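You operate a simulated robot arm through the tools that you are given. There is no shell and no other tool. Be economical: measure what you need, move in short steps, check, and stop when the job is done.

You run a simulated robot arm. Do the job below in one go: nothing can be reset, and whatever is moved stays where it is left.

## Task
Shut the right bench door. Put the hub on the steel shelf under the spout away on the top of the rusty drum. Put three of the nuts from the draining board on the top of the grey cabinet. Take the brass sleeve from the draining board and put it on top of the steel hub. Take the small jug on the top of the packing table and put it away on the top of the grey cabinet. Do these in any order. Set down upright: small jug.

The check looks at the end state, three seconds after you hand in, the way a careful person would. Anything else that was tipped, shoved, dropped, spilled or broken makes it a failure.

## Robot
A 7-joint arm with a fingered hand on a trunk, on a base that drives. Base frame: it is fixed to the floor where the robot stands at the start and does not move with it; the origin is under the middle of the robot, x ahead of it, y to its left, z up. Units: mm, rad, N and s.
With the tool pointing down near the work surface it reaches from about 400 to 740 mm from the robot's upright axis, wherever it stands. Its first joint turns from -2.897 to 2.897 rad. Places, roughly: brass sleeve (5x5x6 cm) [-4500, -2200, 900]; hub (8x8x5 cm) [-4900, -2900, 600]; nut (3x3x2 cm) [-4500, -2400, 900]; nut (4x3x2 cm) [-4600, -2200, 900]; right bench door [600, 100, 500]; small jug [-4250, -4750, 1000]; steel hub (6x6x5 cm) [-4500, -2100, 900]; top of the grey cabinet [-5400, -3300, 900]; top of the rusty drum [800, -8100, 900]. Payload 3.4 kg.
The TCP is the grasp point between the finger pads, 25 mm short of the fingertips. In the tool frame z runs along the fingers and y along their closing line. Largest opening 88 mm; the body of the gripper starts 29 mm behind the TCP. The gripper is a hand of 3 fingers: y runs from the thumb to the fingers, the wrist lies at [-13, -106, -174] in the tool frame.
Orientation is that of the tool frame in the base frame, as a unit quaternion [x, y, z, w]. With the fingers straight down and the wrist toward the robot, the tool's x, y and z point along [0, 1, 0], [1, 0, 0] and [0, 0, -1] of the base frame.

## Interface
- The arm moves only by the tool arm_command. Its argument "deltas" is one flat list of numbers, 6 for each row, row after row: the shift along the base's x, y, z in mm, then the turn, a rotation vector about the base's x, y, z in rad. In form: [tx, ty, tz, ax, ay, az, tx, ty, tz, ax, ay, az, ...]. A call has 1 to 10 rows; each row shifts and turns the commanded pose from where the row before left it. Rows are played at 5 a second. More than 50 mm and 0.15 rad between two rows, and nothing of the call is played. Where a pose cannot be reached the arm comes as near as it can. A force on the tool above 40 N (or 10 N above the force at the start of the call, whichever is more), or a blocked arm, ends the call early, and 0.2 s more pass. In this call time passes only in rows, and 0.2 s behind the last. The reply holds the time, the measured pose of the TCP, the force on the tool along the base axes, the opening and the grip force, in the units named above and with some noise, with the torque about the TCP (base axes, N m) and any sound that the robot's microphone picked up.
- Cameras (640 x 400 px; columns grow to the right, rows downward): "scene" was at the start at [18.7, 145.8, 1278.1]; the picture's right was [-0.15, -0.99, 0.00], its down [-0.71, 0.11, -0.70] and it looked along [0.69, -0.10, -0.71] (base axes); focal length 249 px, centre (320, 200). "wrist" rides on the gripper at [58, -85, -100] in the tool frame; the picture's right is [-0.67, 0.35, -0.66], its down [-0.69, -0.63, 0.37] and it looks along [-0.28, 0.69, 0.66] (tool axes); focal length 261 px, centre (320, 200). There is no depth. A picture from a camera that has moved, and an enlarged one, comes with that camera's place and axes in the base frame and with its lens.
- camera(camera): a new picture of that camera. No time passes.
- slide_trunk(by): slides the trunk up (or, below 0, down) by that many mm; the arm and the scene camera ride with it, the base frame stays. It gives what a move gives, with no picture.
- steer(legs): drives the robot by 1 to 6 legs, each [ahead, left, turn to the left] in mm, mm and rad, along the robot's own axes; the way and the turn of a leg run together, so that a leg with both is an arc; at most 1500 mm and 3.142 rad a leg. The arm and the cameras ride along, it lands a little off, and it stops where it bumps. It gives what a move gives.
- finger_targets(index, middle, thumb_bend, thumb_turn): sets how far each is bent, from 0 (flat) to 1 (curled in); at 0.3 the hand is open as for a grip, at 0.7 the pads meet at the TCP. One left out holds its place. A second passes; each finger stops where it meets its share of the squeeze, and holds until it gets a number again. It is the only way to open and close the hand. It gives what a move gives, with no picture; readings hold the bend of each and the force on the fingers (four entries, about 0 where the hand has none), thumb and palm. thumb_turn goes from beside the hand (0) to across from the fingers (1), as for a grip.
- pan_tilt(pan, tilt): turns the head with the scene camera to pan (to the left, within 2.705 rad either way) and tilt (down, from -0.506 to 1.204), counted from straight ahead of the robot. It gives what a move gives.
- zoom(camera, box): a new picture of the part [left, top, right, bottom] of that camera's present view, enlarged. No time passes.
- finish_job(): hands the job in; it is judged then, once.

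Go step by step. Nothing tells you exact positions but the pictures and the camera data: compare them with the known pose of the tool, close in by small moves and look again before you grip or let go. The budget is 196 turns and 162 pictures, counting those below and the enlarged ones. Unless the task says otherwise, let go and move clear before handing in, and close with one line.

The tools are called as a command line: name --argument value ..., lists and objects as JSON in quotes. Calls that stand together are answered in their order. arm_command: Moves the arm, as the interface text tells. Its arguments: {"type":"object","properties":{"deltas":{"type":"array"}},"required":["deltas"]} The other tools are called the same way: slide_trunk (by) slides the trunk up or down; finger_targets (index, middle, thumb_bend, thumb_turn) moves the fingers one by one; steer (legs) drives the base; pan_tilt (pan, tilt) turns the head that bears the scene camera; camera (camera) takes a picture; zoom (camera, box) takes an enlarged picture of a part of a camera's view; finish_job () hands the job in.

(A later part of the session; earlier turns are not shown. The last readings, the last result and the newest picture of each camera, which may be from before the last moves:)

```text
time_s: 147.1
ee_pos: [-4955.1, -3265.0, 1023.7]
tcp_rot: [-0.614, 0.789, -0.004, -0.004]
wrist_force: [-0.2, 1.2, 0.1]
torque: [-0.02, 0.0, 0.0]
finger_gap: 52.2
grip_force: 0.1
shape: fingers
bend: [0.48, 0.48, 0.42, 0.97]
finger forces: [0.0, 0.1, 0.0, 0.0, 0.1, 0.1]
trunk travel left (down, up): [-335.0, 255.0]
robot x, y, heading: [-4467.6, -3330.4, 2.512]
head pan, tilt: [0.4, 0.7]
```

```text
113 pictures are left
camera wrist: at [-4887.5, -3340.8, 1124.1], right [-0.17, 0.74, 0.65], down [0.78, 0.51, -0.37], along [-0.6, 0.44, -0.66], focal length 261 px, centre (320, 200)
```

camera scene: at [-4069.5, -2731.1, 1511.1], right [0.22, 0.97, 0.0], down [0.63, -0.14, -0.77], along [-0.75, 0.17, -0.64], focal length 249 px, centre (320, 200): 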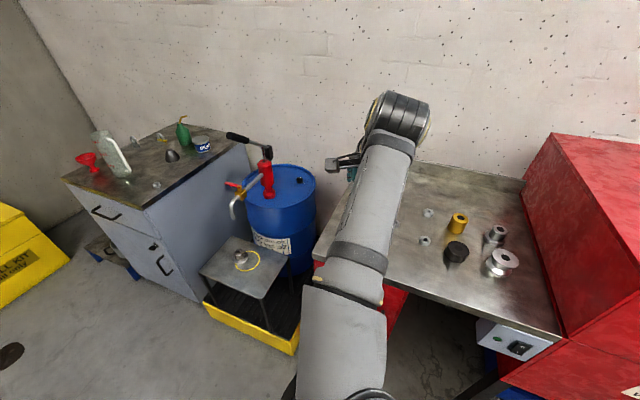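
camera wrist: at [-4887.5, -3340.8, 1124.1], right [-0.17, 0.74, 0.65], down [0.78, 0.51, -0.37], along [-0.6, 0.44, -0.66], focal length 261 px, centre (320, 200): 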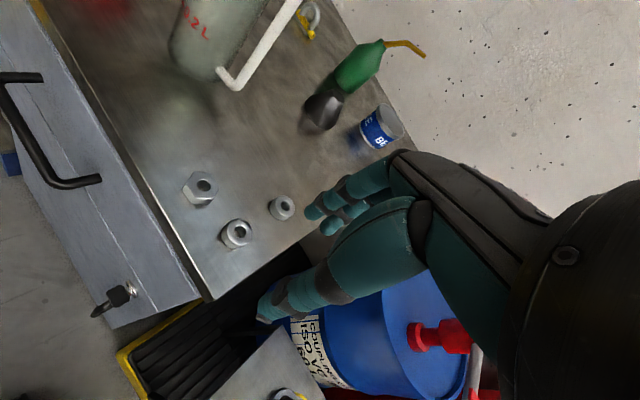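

All three nuts are on the grey cabinet. Next the brass sleeve: raise and drive back to stand square in front of the sleeve and steel hub.

slide_trunk --by 190

steer --legs '[[0, -980, 0]]'

pan_tilt --pan 0.0 --tilt 0.8

camera --camera "scene"

```text
time_s: 149.1
ee_pos: [-4954.6, -3265.5, 1212.8]
tcp_rot: [-0.614, 0.789, -0.005, -0.004]
wrist_force: [0.0, -0.4, 0.3]
torque: [0.01, -0.01, -0.03]
finger_gap: 52.2
grip_force: 0.1
shape: fingers
bend: [0.48, 0.48, 0.42, 0.97]
finger forces: [0.0, 0.1, 0.0, 0.0, 0.0, 0.1]
trunk travel left (down, up): [-525.0, 65.0]
robot x, y, heading: [-4475.1, -3331.0, 2.512]
head pan, tilt: [0.4, 0.7]
```

```text
time_s: 154.2
ee_pos: [-4378.6, -2473.6, 1212.2]
tcp_rot: [-0.611, 0.791, -0.003, -0.004]
wrist_force: [0.0, 0.1, -0.7]
torque: [0.0, 0.01, 0.0]
finger_gap: 52.0
grip_force: 0.1
shape: fingers
bend: [0.48, 0.48, 0.42, 0.97]
finger forces: [0.0, 0.0, 0.0, 0.1, 0.0, 0.0]
trunk travel left (down, up): [-525.0, 65.0]
robot x, y, heading: [-3895.9, -2539.4, 2.511]
head pan, tilt: [0.4, 0.7]
```

```text
time_s: 155.1
ee_pos: [-4378.4, -2474.3, 1213.1]
tcp_rot: [-0.611, 0.791, -0.004, -0.005]
wrist_force: [-0.1, -1.0, 0.3]
torque: [0.0, 0.0, -0.02]
finger_gap: 51.9
grip_force: 0.0
shape: fingers
bend: [0.48, 0.48, 0.42, 0.97]
finger forces: [0.0, 0.0, 0.1, 0.1, 0.0, 0.1]
trunk travel left (down, up): [-525.0, 65.0]
robot x, y, heading: [-3896.2, -2538.8, 2.508]
head pan, tilt: [0.0, 0.799]
```

```text
112 pictures are left
camera scene: at [-4006.8, -2655.7, 1502.9], right [0.59, 0.81, 0.0], down [0.58, -0.42, -0.7], along [-0.56, 0.41, -0.72], focal length 249 px, centre (320, 200)
```

scene: 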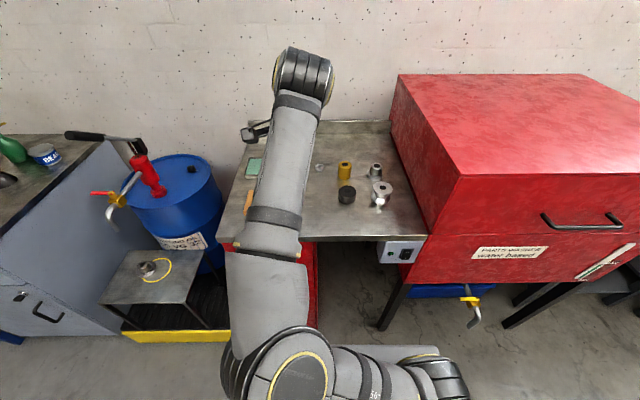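

The base is close to the washer leg, so I'll nudge only 25 mm forward and use a tilted hand for reach. Zooming on the sleeve and hub.

steer --legs '[[25, 0, 0]]'

zoom --camera "scene" --box '[300, 140, 410, 215]'

```text
time_s: 155.9
ee_pos: [-4399.7, -2456.7, 1212.9]
tcp_rot: [-0.612, 0.791, -0.004, -0.004]
wrist_force: [-1.0, 0.7, -0.4]
torque: [0.0, -0.01, 0.0]
finger_gap: 52.3
grip_force: 0.0
shape: fingers
bend: [0.48, 0.48, 0.42, 0.97]
finger forces: [0.0, 0.0, 0.1, 0.0, 0.0, 0.0]
trunk travel left (down, up): [-525.0, 65.0]
robot x, y, heading: [-3912.6, -2525.3, 2.51]
head pan, tilt: [0.0, 0.799]
```

```text
5.33 times, centred on (355, 178) of scene
camera zoom: at [-4027.8, -2640.2, 1502.8], right [0.59, 0.81, 0.0], down [0.58, -0.42, -0.7], along [-0.56, 0.41, -0.72], focal length 1326 px, centre (133, 320)
```

zoom: 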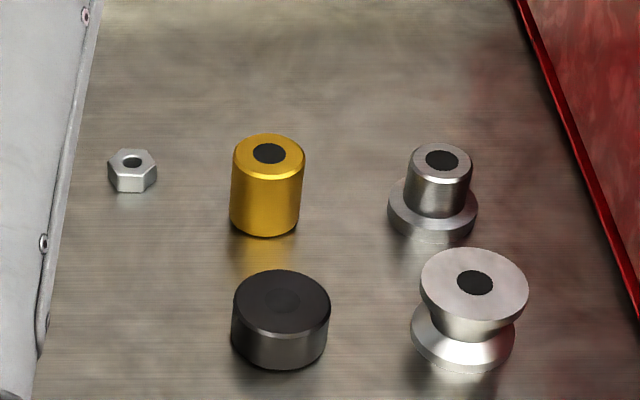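

The stepped steel piece at (-4454,-2076) is the steel hub; the sleeve is at (-4518,-2171). I'll open the hand and hover above the sleeve.

finger_targets --index 0.3 --middle 0.3 --thumb_bend 0.3

arm_command --deltas '[-14.8, 35.8, -21.6, 0, 0, -0.04, -14.8, 35.8, -21.6, 0, 0, -0.04, -14.8, 35.8, -21.6, 0, 0, -0.04, -14.8, 35.8, -21.6, 0, 0, -0.04, -14.8, 35.8, -21.6, 0, 0, -0.04, -14.8, 35.8, -21.6, 0, 0, -0.04, -14.8, 35.8, -21.6, 0, 0, -0.04, -14.8, 35.8, -21.6, 0, 0, -0.04]'

camera --camera "wrist"

```text
time_s: 156.9
ee_pos: [-4398.4, -2458.2, 1213.4]
tcp_rot: [-0.611, 0.791, -0.004, -0.004]
wrist_force: [0.6, 0.7, -0.4]
torque: [0.02, 0.01, 0.04]
finger_gap: 84.6
grip_force: 0.1
shape: fingers
bend: [0.3, 0.3, 0.3, 0.97]
finger forces: [0.0, 0.0, 0.0, 0.0, 0.0, 0.1]
trunk travel left (down, up): [-525.0, 65.0]
robot x, y, heading: [-3920.8, -2526.3, 2.512]
head pan, tilt: [0.0, 0.799]
```

```text
time_s: 158.7
ee_pos: [-4516.3, -2168.9, 1041.2]
tcp_rot: [-0.477, 0.879, -0.003, -0.004]
wrist_force: [-0.2, -0.5, -0.1]
torque: [0.05, 0.0, -0.01]
finger_gap: 84.7
grip_force: 0.0
shape: fingers
bend: [0.3, 0.3, 0.3, 0.97]
finger forces: [0.0, 0.1, 0.0, 0.0, 0.0, 0.0]
trunk travel left (down, up): [-525.0, 65.0]
robot x, y, heading: [-3914.4, -2525.2, 2.511]
head pan, tilt: [0.0, 0.799]
```

```text
110 pictures are left
camera wrist: at [-4476.8, -2263.0, 1141.9], right [0.08, 0.76, 0.65], down [0.9, 0.23, -0.37], along [-0.43, 0.61, -0.66], focal length 261 px, centre (320, 200)
```

wrist: 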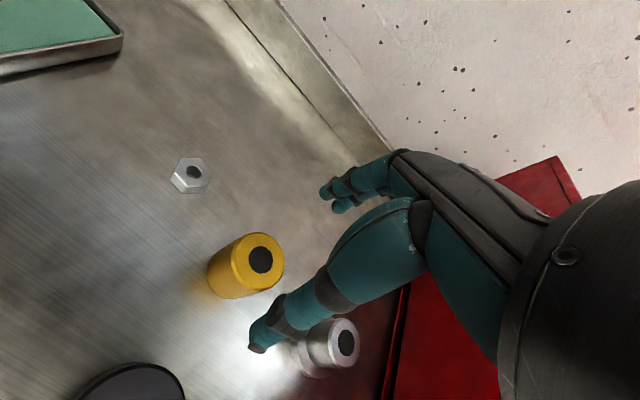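

arm_command --deltas '[-6, 2, -25, 0, 0, 0, 0, 0, -23, 0, 0, 0]'

camera --camera "wrist"

zoom --camera "scene" --box '[290, 130, 410, 215]'

```text
time_s: 159.3
ee_pos: [-4522.6, -2168.5, 991.8]
tcp_rot: [-0.478, 0.878, -0.004, -0.005]
wrist_force: [-0.3, 0.0, -0.2]
torque: [0.01, -0.01, -0.04]
finger_gap: 84.4
grip_force: 0.0
shape: fingers
bend: [0.3, 0.3, 0.3, 0.97]
finger forces: [0.0, 0.1, 0.1, 0.0, 0.0, 0.0]
trunk travel left (down, up): [-525.0, 65.0]
robot x, y, heading: [-3917.0, -2526.2, 2.51]
head pan, tilt: [0.0, 0.799]
```

```text
109 pictures are left
camera wrist: at [-4482.7, -2262.1, 1093.2], right [0.08, 0.76, 0.65], down [0.9, 0.23, -0.37], along [-0.43, 0.61, -0.66], focal length 261 px, centre (320, 200)
```

wrist: 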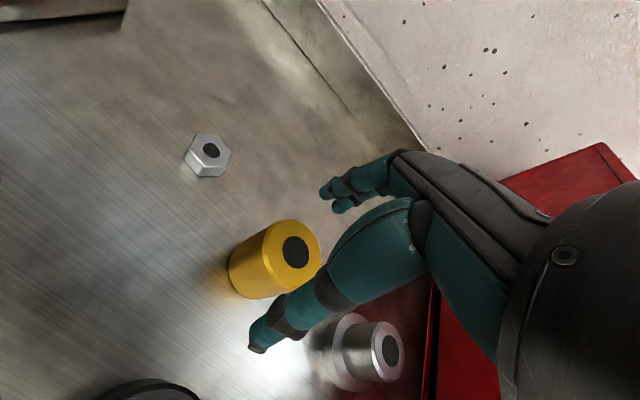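

```text
4.71 times, centred on (350, 172) of scene
camera zoom: at [-4027.2, -2640.5, 1502.9], right [0.59, 0.81, 0.0], down [0.58, -0.42, -0.7], along [-0.56, 0.41, -0.72], focal length 1170 px, centre (179, 329)
```

zoom: 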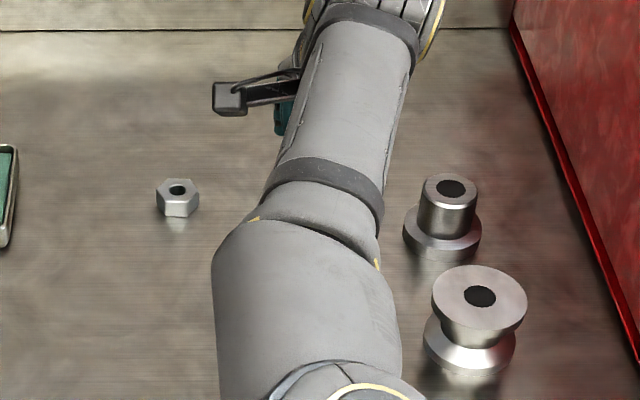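

Aligned within a few mm. Descend around the sleeve and grip.

arm_command --deltas '[-3, 2, -20, 0, 0, 0, 0, 0, -20, 0, 0, 0, 0, 0, -10, 0, 0, 0]'

finger_targets --index 0.7 --middle 0.7 --thumb_bend 0.7

camera --camera "wrist"

```text
time_s: 160.1
ee_pos: [-4525.8, -2166.5, 941.7]
tcp_rot: [-0.478, 0.878, -0.003, -0.006]
wrist_force: [0.2, 0.4, -0.1]
torque: [0.01, -0.02, -0.02]
finger_gap: 84.3
grip_force: 0.1
shape: fingers
bend: [0.3, 0.3, 0.3, 0.97]
finger forces: [0.0, 0.0, 0.0, 0.0, 0.0, 0.0]
trunk travel left (down, up): [-525.0, 65.0]
robot x, y, heading: [-3914.2, -2528.1, 2.507]
head pan, tilt: [0.0, 0.799]
```

```text
time_s: 161.1
ee_pos: [-4525.3, -2166.4, 941.6]
tcp_rot: [-0.478, 0.878, -0.003, -0.005]
wrist_force: [-1.5, 1.6, 2.6]
torque: [0.1, 0.04, 0.02]
finger_gap: 36.8
grip_force: 18.1
shape: fingers
bend: [0.53, 0.55, 0.55, 0.96]
finger forces: [9.3, 9.2, 0.1, 0.0, 17.0, 0.0]
trunk travel left (down, up): [-525.0, 65.0]
robot x, y, heading: [-3920.0, -2522.6, 2.505]
head pan, tilt: [0.0, 0.799]
```

```text
107 pictures are left
camera wrist: at [-4485.7, -2260.2, 1042.8], right [0.08, 0.76, 0.65], down [0.9, 0.23, -0.37], along [-0.43, 0.61, -0.66], focal length 261 px, centre (320, 200)
```

wrist: 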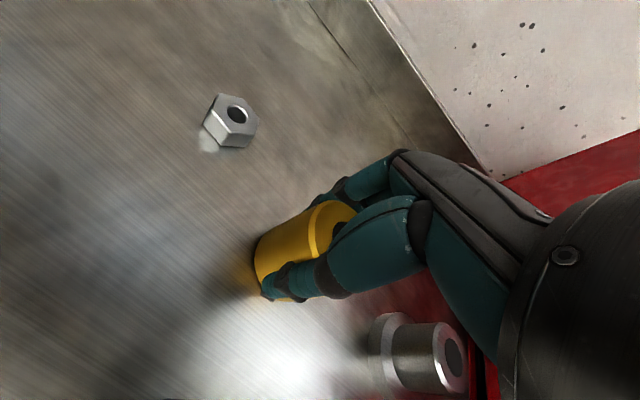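

Gripped. Lift 75 mm and check it stays level.

arm_command --deltas '[0, 0, 10, 0, 0, 0, 0, 0, 30, 0, 0, 0, 0, 0, 40, 0, 0, 0]'

camera --camera "wrist"

zoom --camera "scene" --box '[290, 130, 410, 215]'

```text
time_s: 161.9
ee_pos: [-4526.2, -2166.7, 1021.9]
tcp_rot: [-0.478, 0.878, -0.003, -0.004]
wrist_force: [0.0, -1.2, -5.0]
torque: [-0.03, 0.01, 0.0]
finger_gap: 36.6
grip_force: 16.8
shape: fingers
bend: [0.54, 0.56, 0.55, 0.95]
finger forces: [8.6, 8.1, 0.0, 0.0, 17.2, 0.0]
trunk travel left (down, up): [-525.0, 65.0]
robot x, y, heading: [-3912.2, -2524.1, 2.507]
head pan, tilt: [0.0, 0.799]
```

```text
106 pictures are left
camera wrist: at [-4486.6, -2260.0, 1123.1], right [0.07, 0.76, 0.65], down [0.9, 0.23, -0.37], along [-0.43, 0.61, -0.67], focal length 261 px, centre (320, 200)
```

wrist: 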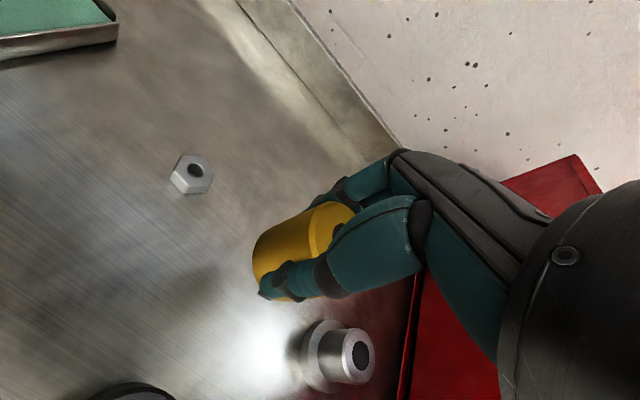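

```text
4.71 times, centred on (350, 172) of scene
camera zoom: at [-4027.2, -2640.4, 1502.8], right [0.59, 0.81, 0.0], down [0.58, -0.42, -0.7], along [-0.56, 0.41, -0.72], focal length 1170 px, centre (179, 329)
```

zoom: 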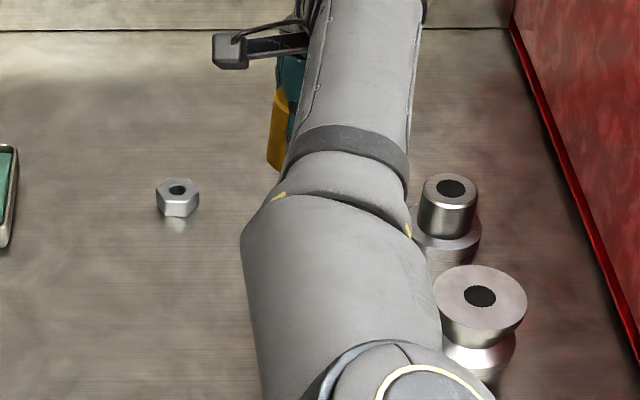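

I want to verify the sleeve's tilt in the grip before placing.

zoom --camera "wrist" --box '[220, 180, 380, 310]'

zoom --camera "scene" --box '[325, 130, 365, 175]'

```text
3.08 times, centred on (300, 245) of wrist
camera zoom: at [-4486.6, -2260.0, 1123.1], right [0.07, 0.76, 0.65], down [0.9, 0.23, -0.37], along [-0.43, 0.61, -0.67], focal length 802 px, centre (382, 62)
```

zoom: 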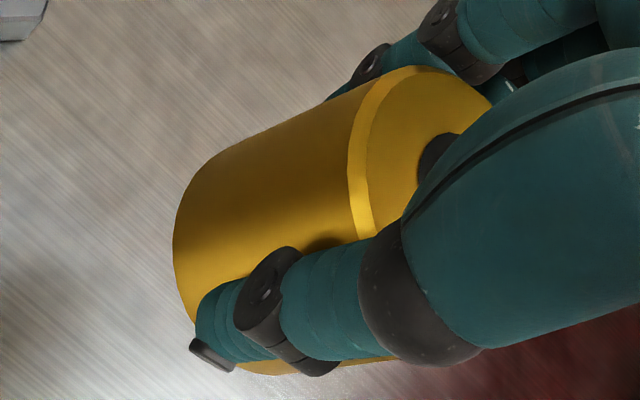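

```text
8.89 times, centred on (345, 152) of scene
camera zoom: at [-4027.2, -2640.4, 1502.8], right [0.59, 0.81, 0.0], down [0.58, -0.42, -0.7], along [-0.56, 0.41, -0.72], focal length 2210 px, centre (98, 622)
```

zoom: 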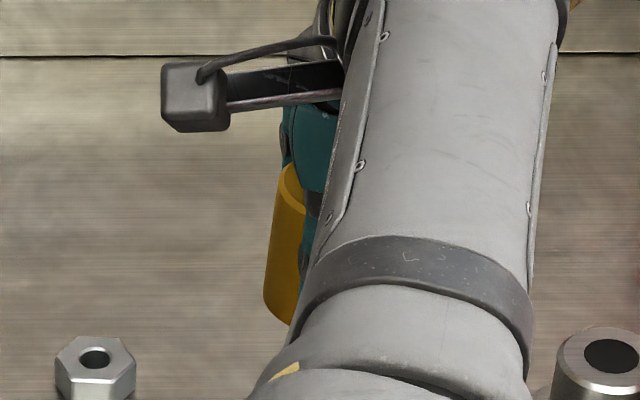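

The sleeve is essentially upright. The hub is offset (63.5, 95.5) from the sleeve's old place; I'll move over it at this height.

arm_command --deltas '[21.2, 31.8, 4, 0, 0, 0, 21.2, 31.8, 0, 0, 0, 0, 21.2, 31.9, 0, 0, 0, 0]'

camera --camera "wrist"

zoom --camera "scene" --box '[310, 120, 420, 210]'

```text
time_s: 162.7
ee_pos: [-4462.3, -2071.9, 1025.4]
tcp_rot: [-0.477, 0.879, -0.004, -0.005]
wrist_force: [-0.4, -0.9, -3.9]
torque: [-0.02, 0.07, 0.02]
finger_gap: 36.8
grip_force: 16.9
shape: fingers
bend: [0.54, 0.56, 0.55, 0.95]
finger forces: [8.7, 8.0, 0.0, 0.0, 17.0, 0.1]
trunk travel left (down, up): [-525.0, 65.0]
robot x, y, heading: [-3914.0, -2527.0, 2.508]
head pan, tilt: [0.0, 0.799]
```

```text
102 pictures are left
camera wrist: at [-4422.5, -2164.2, 1126.6], right [0.07, 0.76, 0.65], down [0.9, 0.23, -0.37], along [-0.43, 0.61, -0.67], focal length 261 px, centre (320, 200)
```

wrist: 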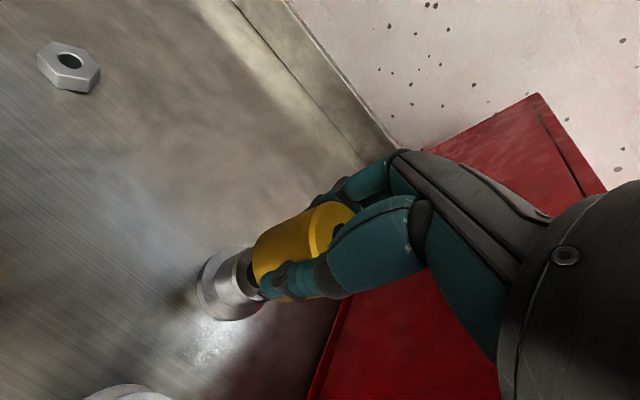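

```text
4.44 times, centred on (365, 165) of scene
camera zoom: at [-4027.2, -2639.9, 1502.9], right [0.59, 0.81, 0.0], down [0.58, -0.42, -0.7], along [-0.56, 0.41, -0.72], focal length 1105 px, centre (120, 356)
```

zoom: 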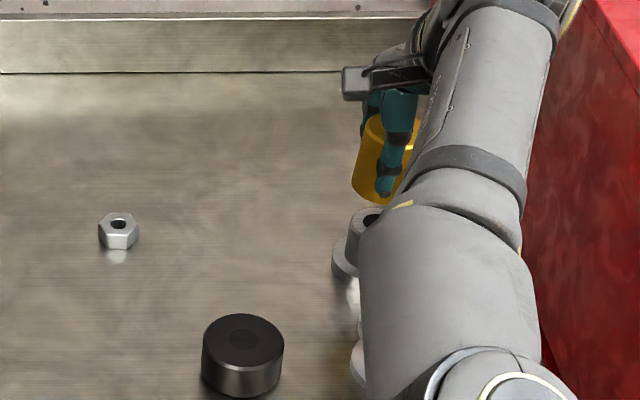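

zoom --camera "wrist" --box '[180, 190, 380, 330]'

```text
2.86 times, centred on (280, 260) of wrist
camera zoom: at [-4422.5, -2164.2, 1126.6], right [0.07, 0.76, 0.65], down [0.9, 0.23, -0.37], along [-0.43, 0.61, -0.67], focal length 745 px, centre (434, 29)
```

zoom: 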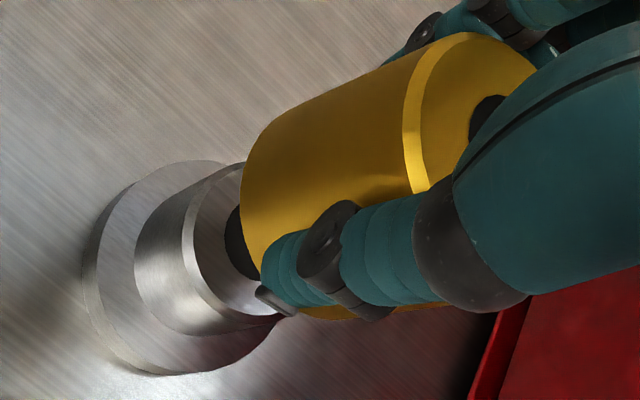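

The axes line up. Lower to just above contact (expected TCP ≈ 991), then feel.

arm_command --deltas '[0, 0, -15, 0, 0, 0, 0, 0, -12, 0, 0, 0]'

arm_command --deltas '[0, 0, -2, 0, 0, 0, 0, 0, -2, 0, 0, 0]'

zoom --camera "wrist" --box '[180, 190, 380, 330]'

```text
time_s: 163.3
ee_pos: [-4462.8, -2071.7, 998.7]
tcp_rot: [-0.478, 0.878, -0.004, -0.005]
wrist_force: [-0.1, 0.2, -3.7]
torque: [-0.04, -0.03, -0.04]
finger_gap: 36.1
grip_force: 17.0
shape: fingers
bend: [0.54, 0.56, 0.55, 0.95]
finger forces: [8.7, 8.0, 0.0, 0.1, 16.9, 0.0]
trunk travel left (down, up): [-525.0, 65.0]
robot x, y, heading: [-3917.3, -2524.9, 2.511]
head pan, tilt: [0.0, 0.799]
```

```text
time_s: 163.9
ee_pos: [-4464.2, -2071.7, 994.1]
tcp_rot: [-0.478, 0.879, -0.003, -0.005]
wrist_force: [0.4, 0.5, -4.3]
torque: [0.0, 0.01, -0.05]
finger_gap: 36.4
grip_force: 16.7
shape: fingers
bend: [0.54, 0.56, 0.55, 0.95]
finger forces: [8.8, 8.0, 0.0, 0.1, 16.9, 0.0]
trunk travel left (down, up): [-525.0, 65.0]
robot x, y, heading: [-3915.3, -2524.6, 2.507]
head pan, tilt: [0.0, 0.799]
```

```text
2.86 times, centred on (280, 260) of wrist
camera zoom: at [-4423.3, -2165.3, 1095.9], right [0.07, 0.76, 0.65], down [0.9, 0.23, -0.37], along [-0.43, 0.61, -0.66], focal length 745 px, centre (434, 29)
```

zoom: 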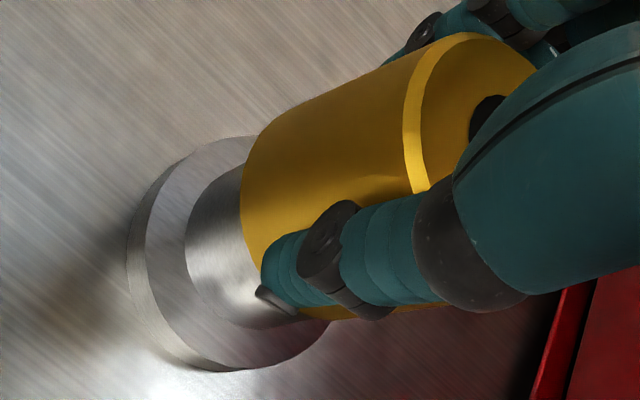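

arm_command --deltas '[0, 0, -2, 0, 0, 0]'

arm_command --deltas '[0, 0, -2, 0, 0, 0]'

arm_command --deltas '[0, 0, -1.5, 0, 0, 0]'

```text
time_s: 164.3
ee_pos: [-4462.9, -2071.4, 991.9]
tcp_rot: [-0.478, 0.878, -0.004, -0.005]
wrist_force: [0.1, -0.5, -3.3]
torque: [-0.02, 0.03, 0.0]
finger_gap: 36.5
grip_force: 16.6
shape: fingers
bend: [0.54, 0.56, 0.55, 0.95]
finger forces: [8.7, 8.0, 0.0, 0.0, 16.9, 0.0]
trunk travel left (down, up): [-525.0, 65.0]
robot x, y, heading: [-3914.7, -2524.9, 2.508]
head pan, tilt: [0.0, 0.799]
```

```text
time_s: 164.7
ee_pos: [-4463.8, -2071.8, 990.2]
tcp_rot: [-0.478, 0.879, -0.004, -0.005]
wrist_force: [0.1, -0.2, -4.1]
torque: [-0.05, 0.05, -0.01]
finger_gap: 36.2
grip_force: 16.8
shape: fingers
bend: [0.54, 0.56, 0.55, 0.95]
finger forces: [8.7, 8.0, 0.0, 0.1, 16.9, 0.0]
trunk travel left (down, up): [-525.0, 65.0]
robot x, y, heading: [-3912.1, -2526.6, 2.505]
head pan, tilt: [0.0, 0.799]
```

```text
time_s: 165.1
ee_pos: [-4463.4, -2071.2, 989.7]
tcp_rot: [-0.478, 0.879, -0.002, -0.005]
wrist_force: [0.0, 0.4, -2.1]
torque: [0.0, 0.06, 0.0]
finger_gap: 36.7
grip_force: 17.4
shape: fingers
bend: [0.54, 0.56, 0.55, 0.95]
finger forces: [8.6, 8.2, 0.0, 0.0, 17.0, 0.1]
trunk travel left (down, up): [-525.0, 65.0]
robot x, y, heading: [-3919.9, -2520.8, 2.505]
head pan, tilt: [0.0, 0.799]
```

Contact is starting; one more small step.

arm_command --deltas '[0, 0, -1.5, 0, 0, 0]'

zoom --camera "wrist" --box '[180, 190, 380, 330]'

zoom --camera "scene" --box '[310, 120, 420, 210]'

```text
time_s: 165.5
ee_pos: [-4463.0, -2073.5, 988.8]
tcp_rot: [-0.478, 0.878, -0.003, -0.005]
wrist_force: [-1.3, 0.9, 2.5]
torque: [0.07, 0.05, 0.01]
finger_gap: 36.5
grip_force: 17.3
shape: fingers
bend: [0.54, 0.56, 0.55, 0.95]
finger forces: [9.4, 8.9, 0.0, 0.0, 17.1, 0.0]
trunk travel left (down, up): [-525.0, 65.0]
robot x, y, heading: [-3914.4, -2529.6, 2.509]
head pan, tilt: [0.0, 0.799]
```

```text
2.86 times, centred on (280, 260) of wrist
camera zoom: at [-4422.6, -2165.8, 1089.8], right [0.08, 0.76, 0.65], down [0.9, 0.23, -0.37], along [-0.43, 0.61, -0.66], focal length 745 px, centre (434, 29)
```

zoom: 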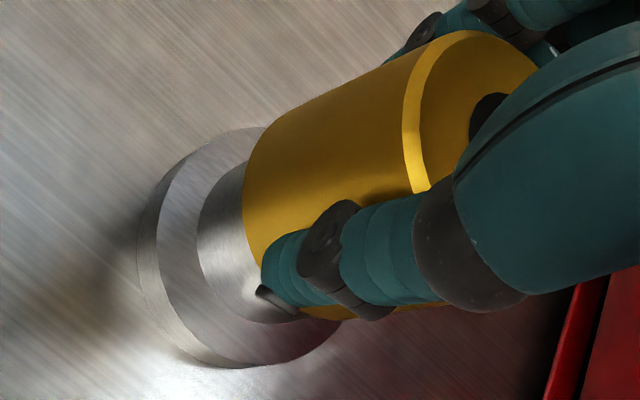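

```text
4.44 times, centred on (365, 165) of scene
camera zoom: at [-4027.0, -2640.8, 1503.0], right [0.59, 0.81, 0.0], down [0.58, -0.42, -0.7], along [-0.56, 0.41, -0.72], focal length 1105 px, centre (120, 356)
```

zoom: 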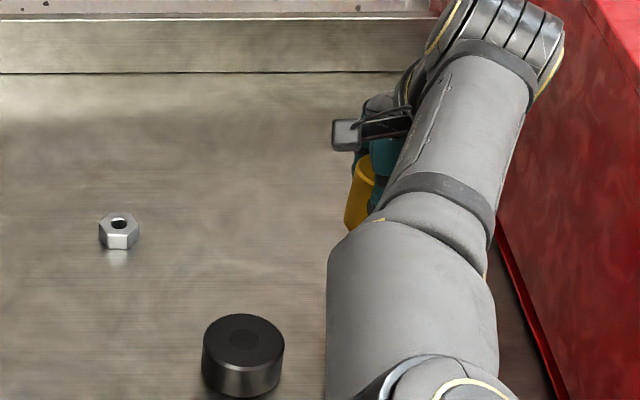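

Seated. Release and rise straight up.

finger_targets --index 0.35 --middle 0.35 --thumb_bend 0.35

camera --camera "wrist"

```text
time_s: 166.5
ee_pos: [-4462.9, -2071.5, 988.6]
tcp_rot: [-0.478, 0.878, -0.002, -0.005]
wrist_force: [0.3, 0.1, -0.6]
torque: [-0.02, -0.01, -0.02]
finger_gap: 74.4
grip_force: 0.5
shape: fingers
bend: [0.35, 0.35, 0.35, 0.97]
finger forces: [0.0, 0.1, 0.0, 0.0, 0.1, 0.0]
trunk travel left (down, up): [-525.0, 65.0]
robot x, y, heading: [-3915.1, -2525.4, 2.506]
head pan, tilt: [0.0, 0.799]
```

```text
96 pictures are left
camera wrist: at [-4422.4, -2165.6, 1089.1], right [0.07, 0.76, 0.65], down [0.9, 0.23, -0.37], along [-0.43, 0.61, -0.66], focal length 261 px, centre (320, 200)
```

wrist: 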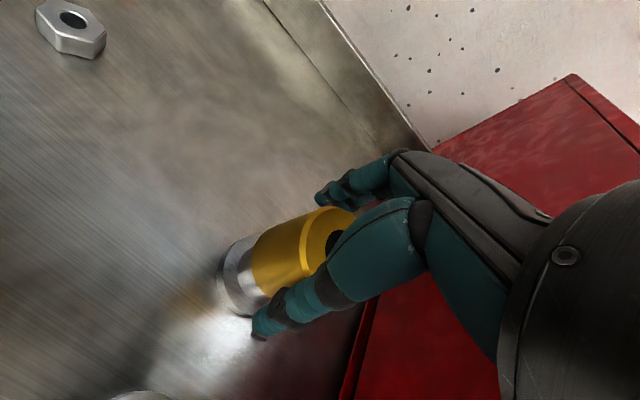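

arm_command --deltas '[0, 0, 15, 0, 0, 0, 0, 0, 40, 0, 0, 0, 0, 0, 45, 0, 0, 0, 0, 0, 45, 0, 0, 0, 10, -45, 15, 0, 0, 0, 10, -45, 15, 0, 0, 0, 10, -45, 15, 0, 0, 0, 10, -45, 15, 0, 0, 0]'

zoom --camera "scene" --box '[310, 120, 420, 210]'

camera --camera "wrist"

```text
time_s: 168.3
ee_pos: [-4402.5, -2271.1, 1179.4]
tcp_rot: [-0.478, 0.878, -0.003, -0.005]
wrist_force: [-0.1, -0.2, -0.9]
torque: [-0.02, -0.02, -0.03]
finger_gap: 74.3
grip_force: 0.1
shape: fingers
bend: [0.35, 0.35, 0.35, 0.97]
finger forces: [0.1, 0.1, 0.0, 0.1, 0.0, 0.0]
out of reach, approached as far as the arm can: row 3, 4
trunk travel left (down, up): [-525.0, 65.0]
robot x, y, heading: [-3914.2, -2522.6, 2.511]
head pan, tilt: [0.0, 0.799]
```

```text
4.44 times, centred on (365, 165) of scene
camera zoom: at [-4026.9, -2641.4, 1502.8], right [0.59, 0.81, 0.0], down [0.58, -0.42, -0.7], along [-0.56, 0.41, -0.72], focal length 1105 px, centre (120, 356)
```

zoom: 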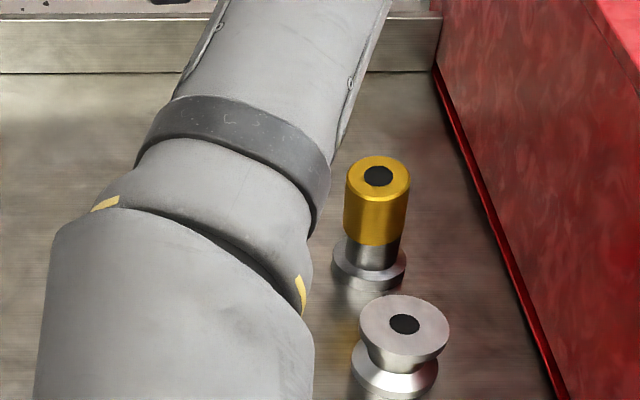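

```text
94 pictures are left
camera wrist: at [-4362.8, -2365.2, 1281.0], right [0.08, 0.76, 0.65], down [0.9, 0.23, -0.37], along [-0.43, 0.61, -0.66], focal length 261 px, centre (320, 200)
```

wrist: 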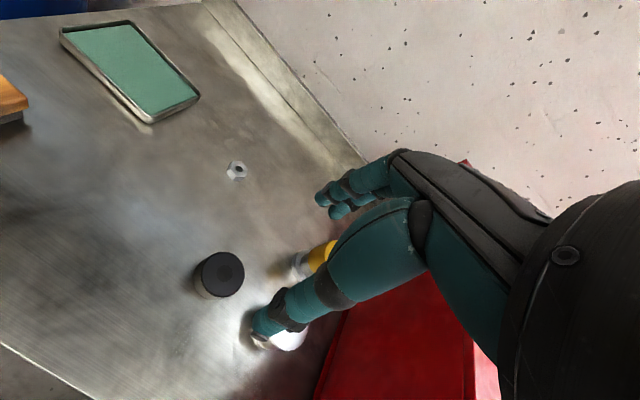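

The brass sleeve stands centred on the steel hub. Now to the packing table; I'll look along the path first.

pan_tilt --pan 1.6 --tilt 0.45

camera --camera "scene"

```text
time_s: 170.0
ee_pos: [-4403.2, -2269.9, 1179.9]
tcp_rot: [-0.477, 0.879, -0.003, -0.005]
wrist_force: [0.0, -0.1, 0.2]
torque: [0.01, 0.02, 0.01]
finger_gap: 74.0
grip_force: 0.1
shape: fingers
bend: [0.35, 0.35, 0.35, 0.97]
finger forces: [0.0, 0.0, 0.1, 0.1, 0.0, 0.1]
trunk travel left (down, up): [-525.0, 65.0]
robot x, y, heading: [-3918.2, -2525.8, 2.512]
head pan, tilt: [1.6, 0.45]
```

```text
93 pictures are left
camera scene: at [-4014.2, -2764.1, 1533.3], right [-0.82, 0.57, 0.0], down [0.25, 0.36, -0.9], along [-0.51, -0.74, -0.44], focal length 249 px, centre (320, 200)
```

scene: 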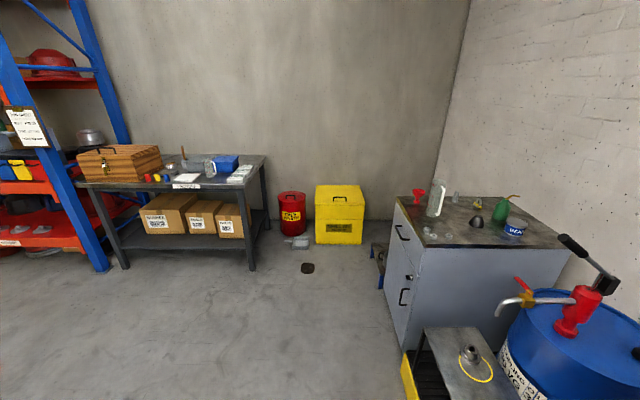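

zoom --camera "scene" --box '[70, 130, 280, 270]'

pan_tilt --pan 2.4 --tilt 0.45

camera --camera "scene"

```text
2.86 times, centred on (175, 200) of scene
camera zoom: at [-4014.2, -2764.1, 1533.3], right [-0.82, 0.57, 0.0], down [0.25, 0.36, -0.9], along [-0.51, -0.74, -0.44], focal length 710 px, centre (734, 200)
```

zoom: 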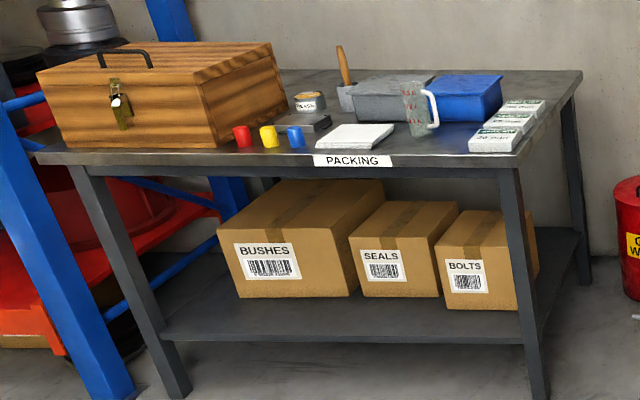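

```text
time_s: 171.1
ee_pos: [-4402.5, -2271.0, 1179.5]
tcp_rot: [-0.478, 0.878, -0.003, -0.005]
wrist_force: [0.7, 0.9, -0.1]
torque: [0.0, 0.01, -0.01]
finger_gap: 74.5
grip_force: 0.1
shape: fingers
bend: [0.35, 0.35, 0.35, 0.97]
finger forces: [0.0, 0.0, 0.0, 0.0, 0.0, 0.1]
trunk travel left (down, up): [-525.0, 65.0]
robot x, y, heading: [-3914.4, -2529.3, 2.508]
head pan, tilt: [2.4, 0.45]
```

```text
91 pictures are left
camera scene: at [-3944.2, -2778.7, 1533.3], right [-0.98, -0.19, 0.0], down [-0.08, 0.43, -0.9], along [0.17, -0.88, -0.44], focal length 249 px, centre (320, 200)
```

scene: 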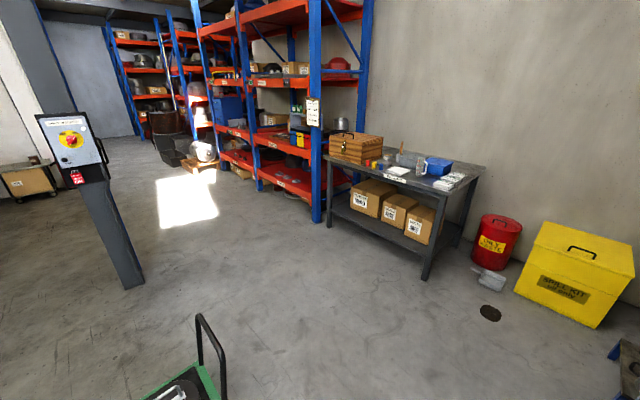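

Clear floor ahead; the small jug stands on the packing table near (-4345,-4800). I'll drive there around the green cart.

steer --legs '[[-150, 0, 0], [0, 0, 1.572], [800, 0, 0], [535, 839, 0]]'

pan_tilt --pan 0.0 --tilt 0.6

camera --camera "scene"

```text
time_s: 184.9
ee_pos: [-4163.4, -4673.8, 1180.1]
tcp_rot: [0.959, -0.283, 0.006, 0.001]
wrist_force: [0.6, 0.7, -0.4]
torque: [0.02, -0.01, 0.0]
finger_gap: 74.3
grip_force: 0.1
shape: fingers
bend: [0.35, 0.35, 0.35, 0.97]
finger forces: [0.0, 0.1, 0.1, 0.1, 0.0, 0.1]
trunk travel left (down, up): [-525.0, 65.0]
robot x, y, heading: [-3910.1, -4183.3, -2.201]
head pan, tilt: [2.4, 0.45]
```

```text
time_s: 187.1
ee_pos: [-4162.4, -4674.4, 1179.7]
tcp_rot: [0.959, -0.282, 0.005, 0.002]
wrist_force: [-0.4, 0.0, 0.3]
torque: [-0.02, 0.01, 0.03]
finger_gap: 74.5
grip_force: 0.0
shape: fingers
bend: [0.35, 0.35, 0.35, 0.97]
finger forces: [0.0, 0.0, 0.1, 0.0, 0.1, 0.0]
trunk travel left (down, up): [-525.0, 65.0]
robot x, y, heading: [-3910.7, -4185.8, -2.2]
head pan, tilt: [0.0, 0.6]
```

```text
90 pictures are left
camera scene: at [-3799.9, -4302.8, 1519.7], right [-0.81, 0.59, 0.0], down [0.33, 0.46, -0.83], along [-0.49, -0.67, -0.56], focal length 249 px, centre (320, 200)
```

scene: 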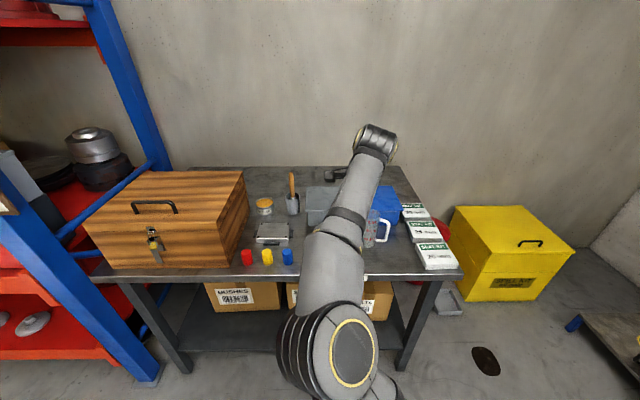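

zoom --camera "scene" --box '[290, 160, 480, 290]'

camera --camera "wrist"

```text
3.08 times, centred on (385, 225) of scene
camera zoom: at [-3799.9, -4302.8, 1519.7], right [-0.81, 0.59, 0.0], down [0.33, 0.46, -0.83], along [-0.49, -0.67, -0.56], focal length 765 px, centre (120, 123)
```

zoom: 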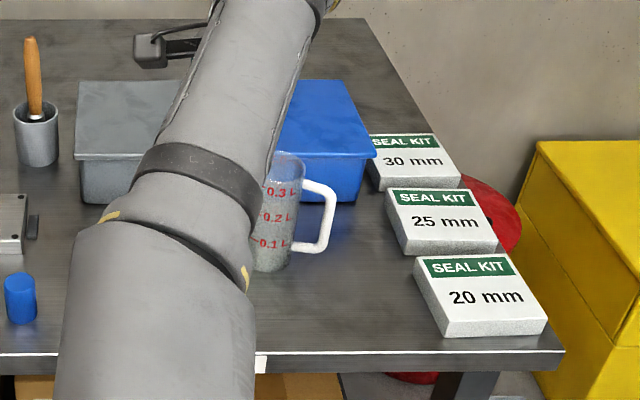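

```text
88 pictures are left
camera wrist: at [-4069.5, -4633.3, 1280.7], right [-0.76, 0.07, 0.65], down [-0.23, 0.9, -0.37], along [-0.61, -0.43, -0.66], focal length 261 px, centre (320, 200)
```

wrist: 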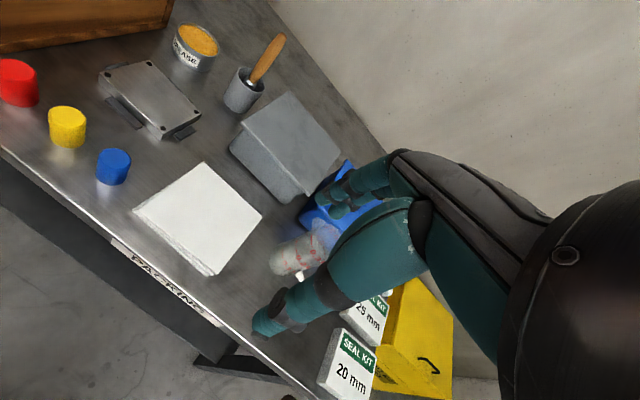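

The jug stands near (-4345,-4742) on a top about z 855, handle pointing to the right. I'll drive 120 mm closer and move above it.

steer --legs '[[120, 0, 0]]'

arm_command --deltas '[-37, 10, -15, 0, 0, 0, -37, 10, -15, 0, 0, 0, -37, 9, -15, 0, 0, 0]'

camera --camera "wrist"

camera --camera "scene"

```text
time_s: 188.4
ee_pos: [-4233.3, -4771.6, 1180.5]
tcp_rot: [0.959, -0.282, 0.006, 0.001]
wrist_force: [-0.5, 0.3, -0.1]
torque: [0.03, 0.03, -0.03]
finger_gap: 74.1
grip_force: 0.0
shape: fingers
bend: [0.35, 0.35, 0.35, 0.97]
finger forces: [0.0, 0.0, 0.1, 0.0, 0.1, 0.1]
trunk travel left (down, up): [-525.0, 65.0]
robot x, y, heading: [-3980.3, -4283.1, -2.204]
head pan, tilt: [0.0, 0.6]
```

```text
time_s: 189.2
ee_pos: [-4344.0, -4742.6, 1134.6]
tcp_rot: [0.959, -0.283, 0.005, 0.002]
wrist_force: [0.0, 0.2, -0.5]
torque: [0.02, 0.02, 0.02]
finger_gap: 74.5
grip_force: 0.0
shape: fingers
bend: [0.35, 0.35, 0.35, 0.97]
finger forces: [0.0, 0.1, 0.0, 0.1, 0.1, 0.0]
trunk travel left (down, up): [-525.0, 65.0]
robot x, y, heading: [-3979.4, -4281.5, -2.206]
head pan, tilt: [0.0, 0.6]
```

```text
87 pictures are left
camera wrist: at [-4251.7, -4700.6, 1235.6], right [-0.76, 0.07, 0.65], down [-0.23, 0.9, -0.37], along [-0.61, -0.43, -0.66], focal length 261 px, centre (320, 200)
```

wrist: 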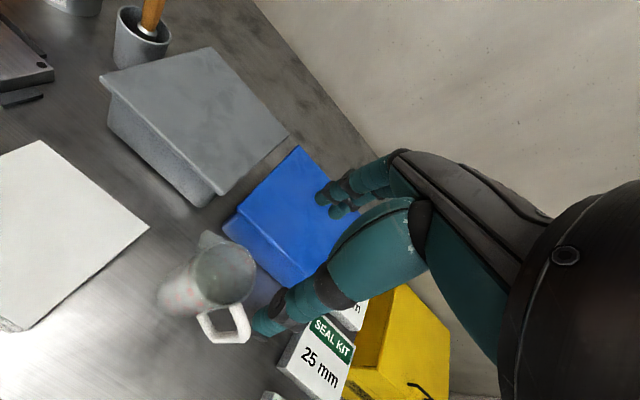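

```text
86 pictures are left
camera scene: at [-3870.6, -4398.8, 1519.8], right [-0.81, 0.59, 0.0], down [0.33, 0.46, -0.82], along [-0.49, -0.67, -0.57], focal length 249 px, centre (320, 200)
```

scene: 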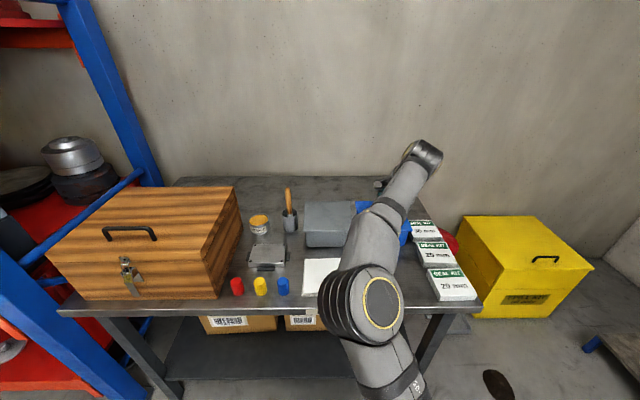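

arm_command --deltas '[-1, -7, -35, 0, 0, 0, 0, 0, -35, 0, 0, 0]'

finger_targets --index 0.28 --middle 0.28 --thumb_bend 0.28

camera --camera "wrist"

```text
time_s: 189.8
ee_pos: [-4345.7, -4747.6, 1063.0]
tcp_rot: [0.959, -0.283, 0.006, 0.001]
wrist_force: [0.0, -0.3, -0.3]
torque: [0.01, -0.02, 0.01]
finger_gap: 74.1
grip_force: 0.2
shape: fingers
bend: [0.35, 0.35, 0.35, 0.97]
finger forces: [0.1, 0.1, 0.1, 0.0, 0.1, 0.1]
trunk travel left (down, up): [-525.0, 65.0]
robot x, y, heading: [-3980.4, -4280.2, -2.202]
head pan, tilt: [0.0, 0.6]
```

```text
time_s: 190.8
ee_pos: [-4345.2, -4748.6, 1064.2]
tcp_rot: [0.959, -0.283, 0.006, 0.0]
wrist_force: [-0.6, -0.6, 0.5]
torque: [0.01, 0.0, -0.03]
finger_gap: 88.2
grip_force: 0.1
shape: fingers
bend: [0.28, 0.28, 0.28, 0.97]
finger forces: [0.0, 0.0, 0.0, 0.0, 0.0, 0.0]
trunk travel left (down, up): [-525.0, 65.0]
robot x, y, heading: [-3980.6, -4281.5, -2.203]
head pan, tilt: [0.0, 0.6]
```

```text
85 pictures are left
camera wrist: at [-4252.2, -4707.6, 1165.4], right [-0.76, 0.07, 0.65], down [-0.23, 0.9, -0.37], along [-0.61, -0.43, -0.66], focal length 261 px, centre (320, 200)
```

wrist: 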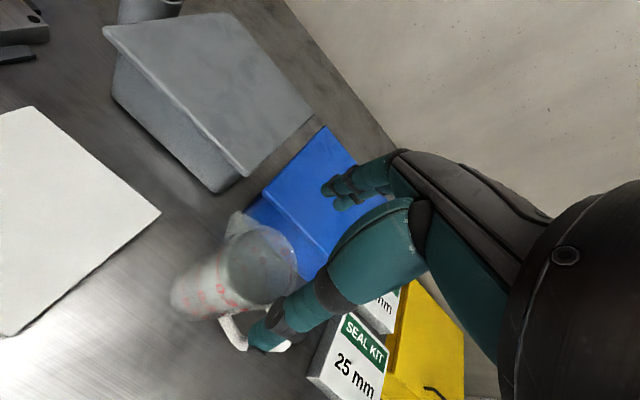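

Rim centre is at (-4347,-4752, 995), dia about 52. I'll lower around the upper body and check.

arm_command --deltas '[-2, -4, -30, 0, 0, 0, 0, 0, -25, 0, 0, 0]'

camera --camera "wrist"

zoom --camera "scene" --box '[330, 150, 450, 270]'

```text
time_s: 191.4
ee_pos: [-4348.9, -4753.6, 1008.7]
tcp_rot: [0.959, -0.282, 0.005, 0.002]
wrist_force: [-0.3, 0.0, 0.5]
torque: [0.05, -0.01, -0.03]
finger_gap: 88.3
grip_force: 0.1
shape: fingers
bend: [0.28, 0.28, 0.28, 0.97]
finger forces: [0.0, 0.0, 0.0, 0.0, 0.0, 0.0]
trunk travel left (down, up): [-525.0, 65.0]
robot x, y, heading: [-3979.1, -4280.4, -2.203]
head pan, tilt: [0.0, 0.6]
```

```text
84 pictures are left
camera wrist: at [-4253.9, -4712.1, 1110.6], right [-0.76, 0.07, 0.65], down [-0.23, 0.9, -0.37], along [-0.61, -0.43, -0.66], focal length 261 px, centre (320, 200)
```

wrist: 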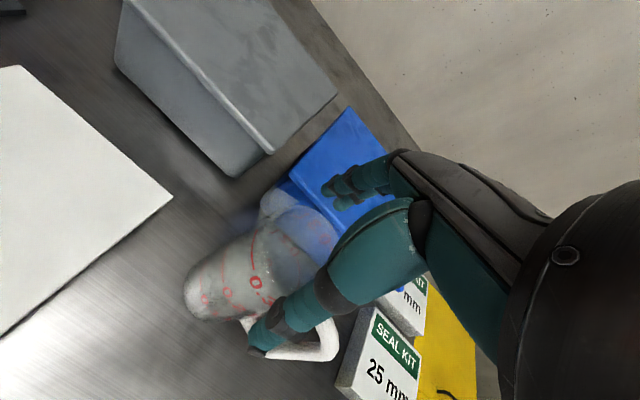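

```text
3.33 times, centred on (390, 210) of scene
camera zoom: at [-3870.3, -4399.0, 1519.7], right [-0.81, 0.59, 0.0], down [0.33, 0.46, -0.83], along [-0.49, -0.67, -0.56], focal length 829 px, centre (87, 167)
```

zoom: 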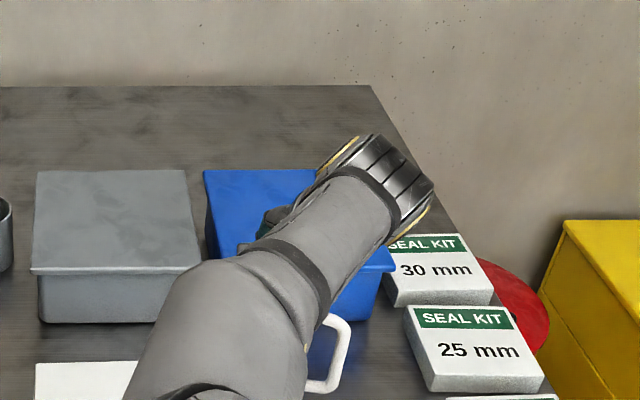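

Aligned. I'll rotate the hand slightly away from the handle and lower 28 mm more, then close gently.

arm_command --deltas '[1, 1, 0, 0, 0, -0.12, 0, 0, -4, 0, 0, -0.12, 0, 0, -14, 0, 0, 0, 0, 0, -10, 0, 0, 0]'

camera --camera "wrist"

```text
time_s: 192.4
ee_pos: [-4346.1, -4750.6, 982.1]
tcp_rot: [0.919, -0.395, 0.005, 0.003]
wrist_force: [-0.2, 0.5, 0.5]
torque: [0.01, 0.02, 0.02]
finger_gap: 88.2
grip_force: 0.1
shape: fingers
bend: [0.28, 0.28, 0.28, 0.97]
finger forces: [0.1, 0.1, 0.0, 0.0, 0.0, 0.0]
trunk travel left (down, up): [-525.0, 65.0]
robot x, y, heading: [-3981.3, -4284.2, -2.201]
head pan, tilt: [0.0, 0.6]
```

```text
82 pictures are left
camera wrist: at [-4245.9, -4734.0, 1083.0], right [-0.72, 0.25, 0.65], down [-0.01, 0.93, -0.37], along [-0.7, -0.28, -0.66], focal length 261 px, centre (320, 200)
```

wrist: 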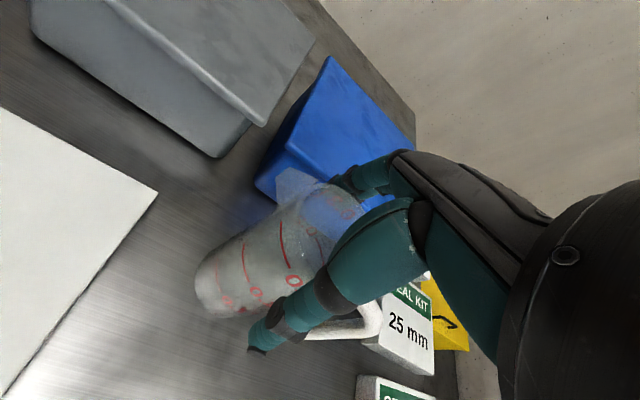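

finger_targets --index 0.7 --middle 0.7 --thumb_bend 0.7

camera --camera "wrist"

```text
time_s: 193.4
ee_pos: [-4345.9, -4751.8, 982.0]
tcp_rot: [0.918, -0.396, 0.006, 0.002]
wrist_force: [-0.1, 0.6, 1.3]
torque: [0.01, 0.07, -0.01]
finger_gap: 52.9
grip_force: 27.3
shape: fingers
bend: [0.41, 0.49, 0.53, 0.96]
finger forces: [17.2, 8.9, 0.1, 0.0, 27.8, 0.0]
trunk travel left (down, up): [-525.0, 65.0]
robot x, y, heading: [-3980.6, -4284.6, -2.202]
head pan, tilt: [0.0, 0.6]
```

```text
81 pictures are left
camera wrist: at [-4245.6, -4733.9, 1083.2], right [-0.72, 0.25, 0.65], down [-0.01, 0.93, -0.37], along [-0.69, -0.28, -0.66], focal length 261 px, centre (320, 200)
```

wrist: 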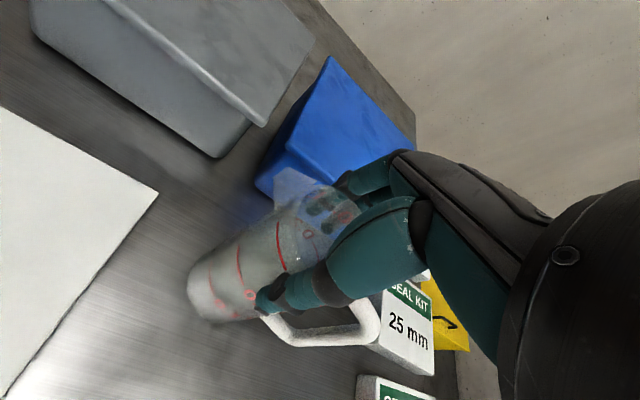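

Gripped. Lift slowly and check.

arm_command --deltas '[0, 0, 8, 0, 0, 0, 0, 0, 20, 0, 0, 0, 0, 0, 30, 0, 0, 0, 0, 0, 30, 0, 0, 0]'

camera --camera "wrist"

```text
time_s: 194.4
ee_pos: [-4346.1, -4751.2, 1070.4]
tcp_rot: [0.919, -0.394, 0.006, 0.002]
wrist_force: [-0.3, 0.0, -1.6]
torque: [-0.01, 0.01, 0.01]
finger_gap: 52.7
grip_force: 25.7
shape: fingers
bend: [0.41, 0.49, 0.54, 0.95]
finger forces: [17.5, 7.8, 0.1, 0.0, 26.7, 0.1]
trunk travel left (down, up): [-525.0, 65.0]
robot x, y, heading: [-3979.5, -4283.5, -2.201]
head pan, tilt: [0.0, 0.6]
```

```text
80 pictures are left
camera wrist: at [-4246.0, -4733.9, 1170.9], right [-0.72, 0.25, 0.65], down [-0.01, 0.93, -0.37], along [-0.69, -0.28, -0.66], focal length 261 px, centre (320, 200)
```

wrist: 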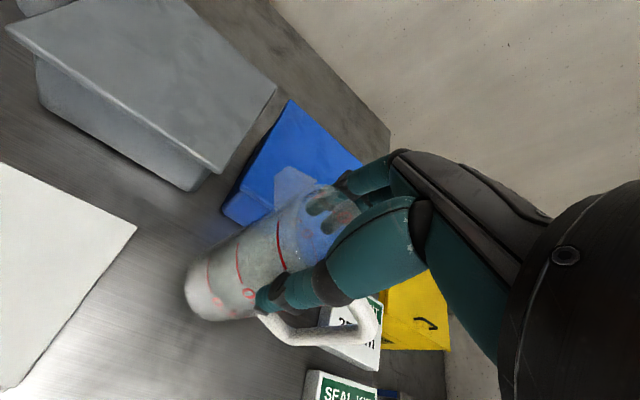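

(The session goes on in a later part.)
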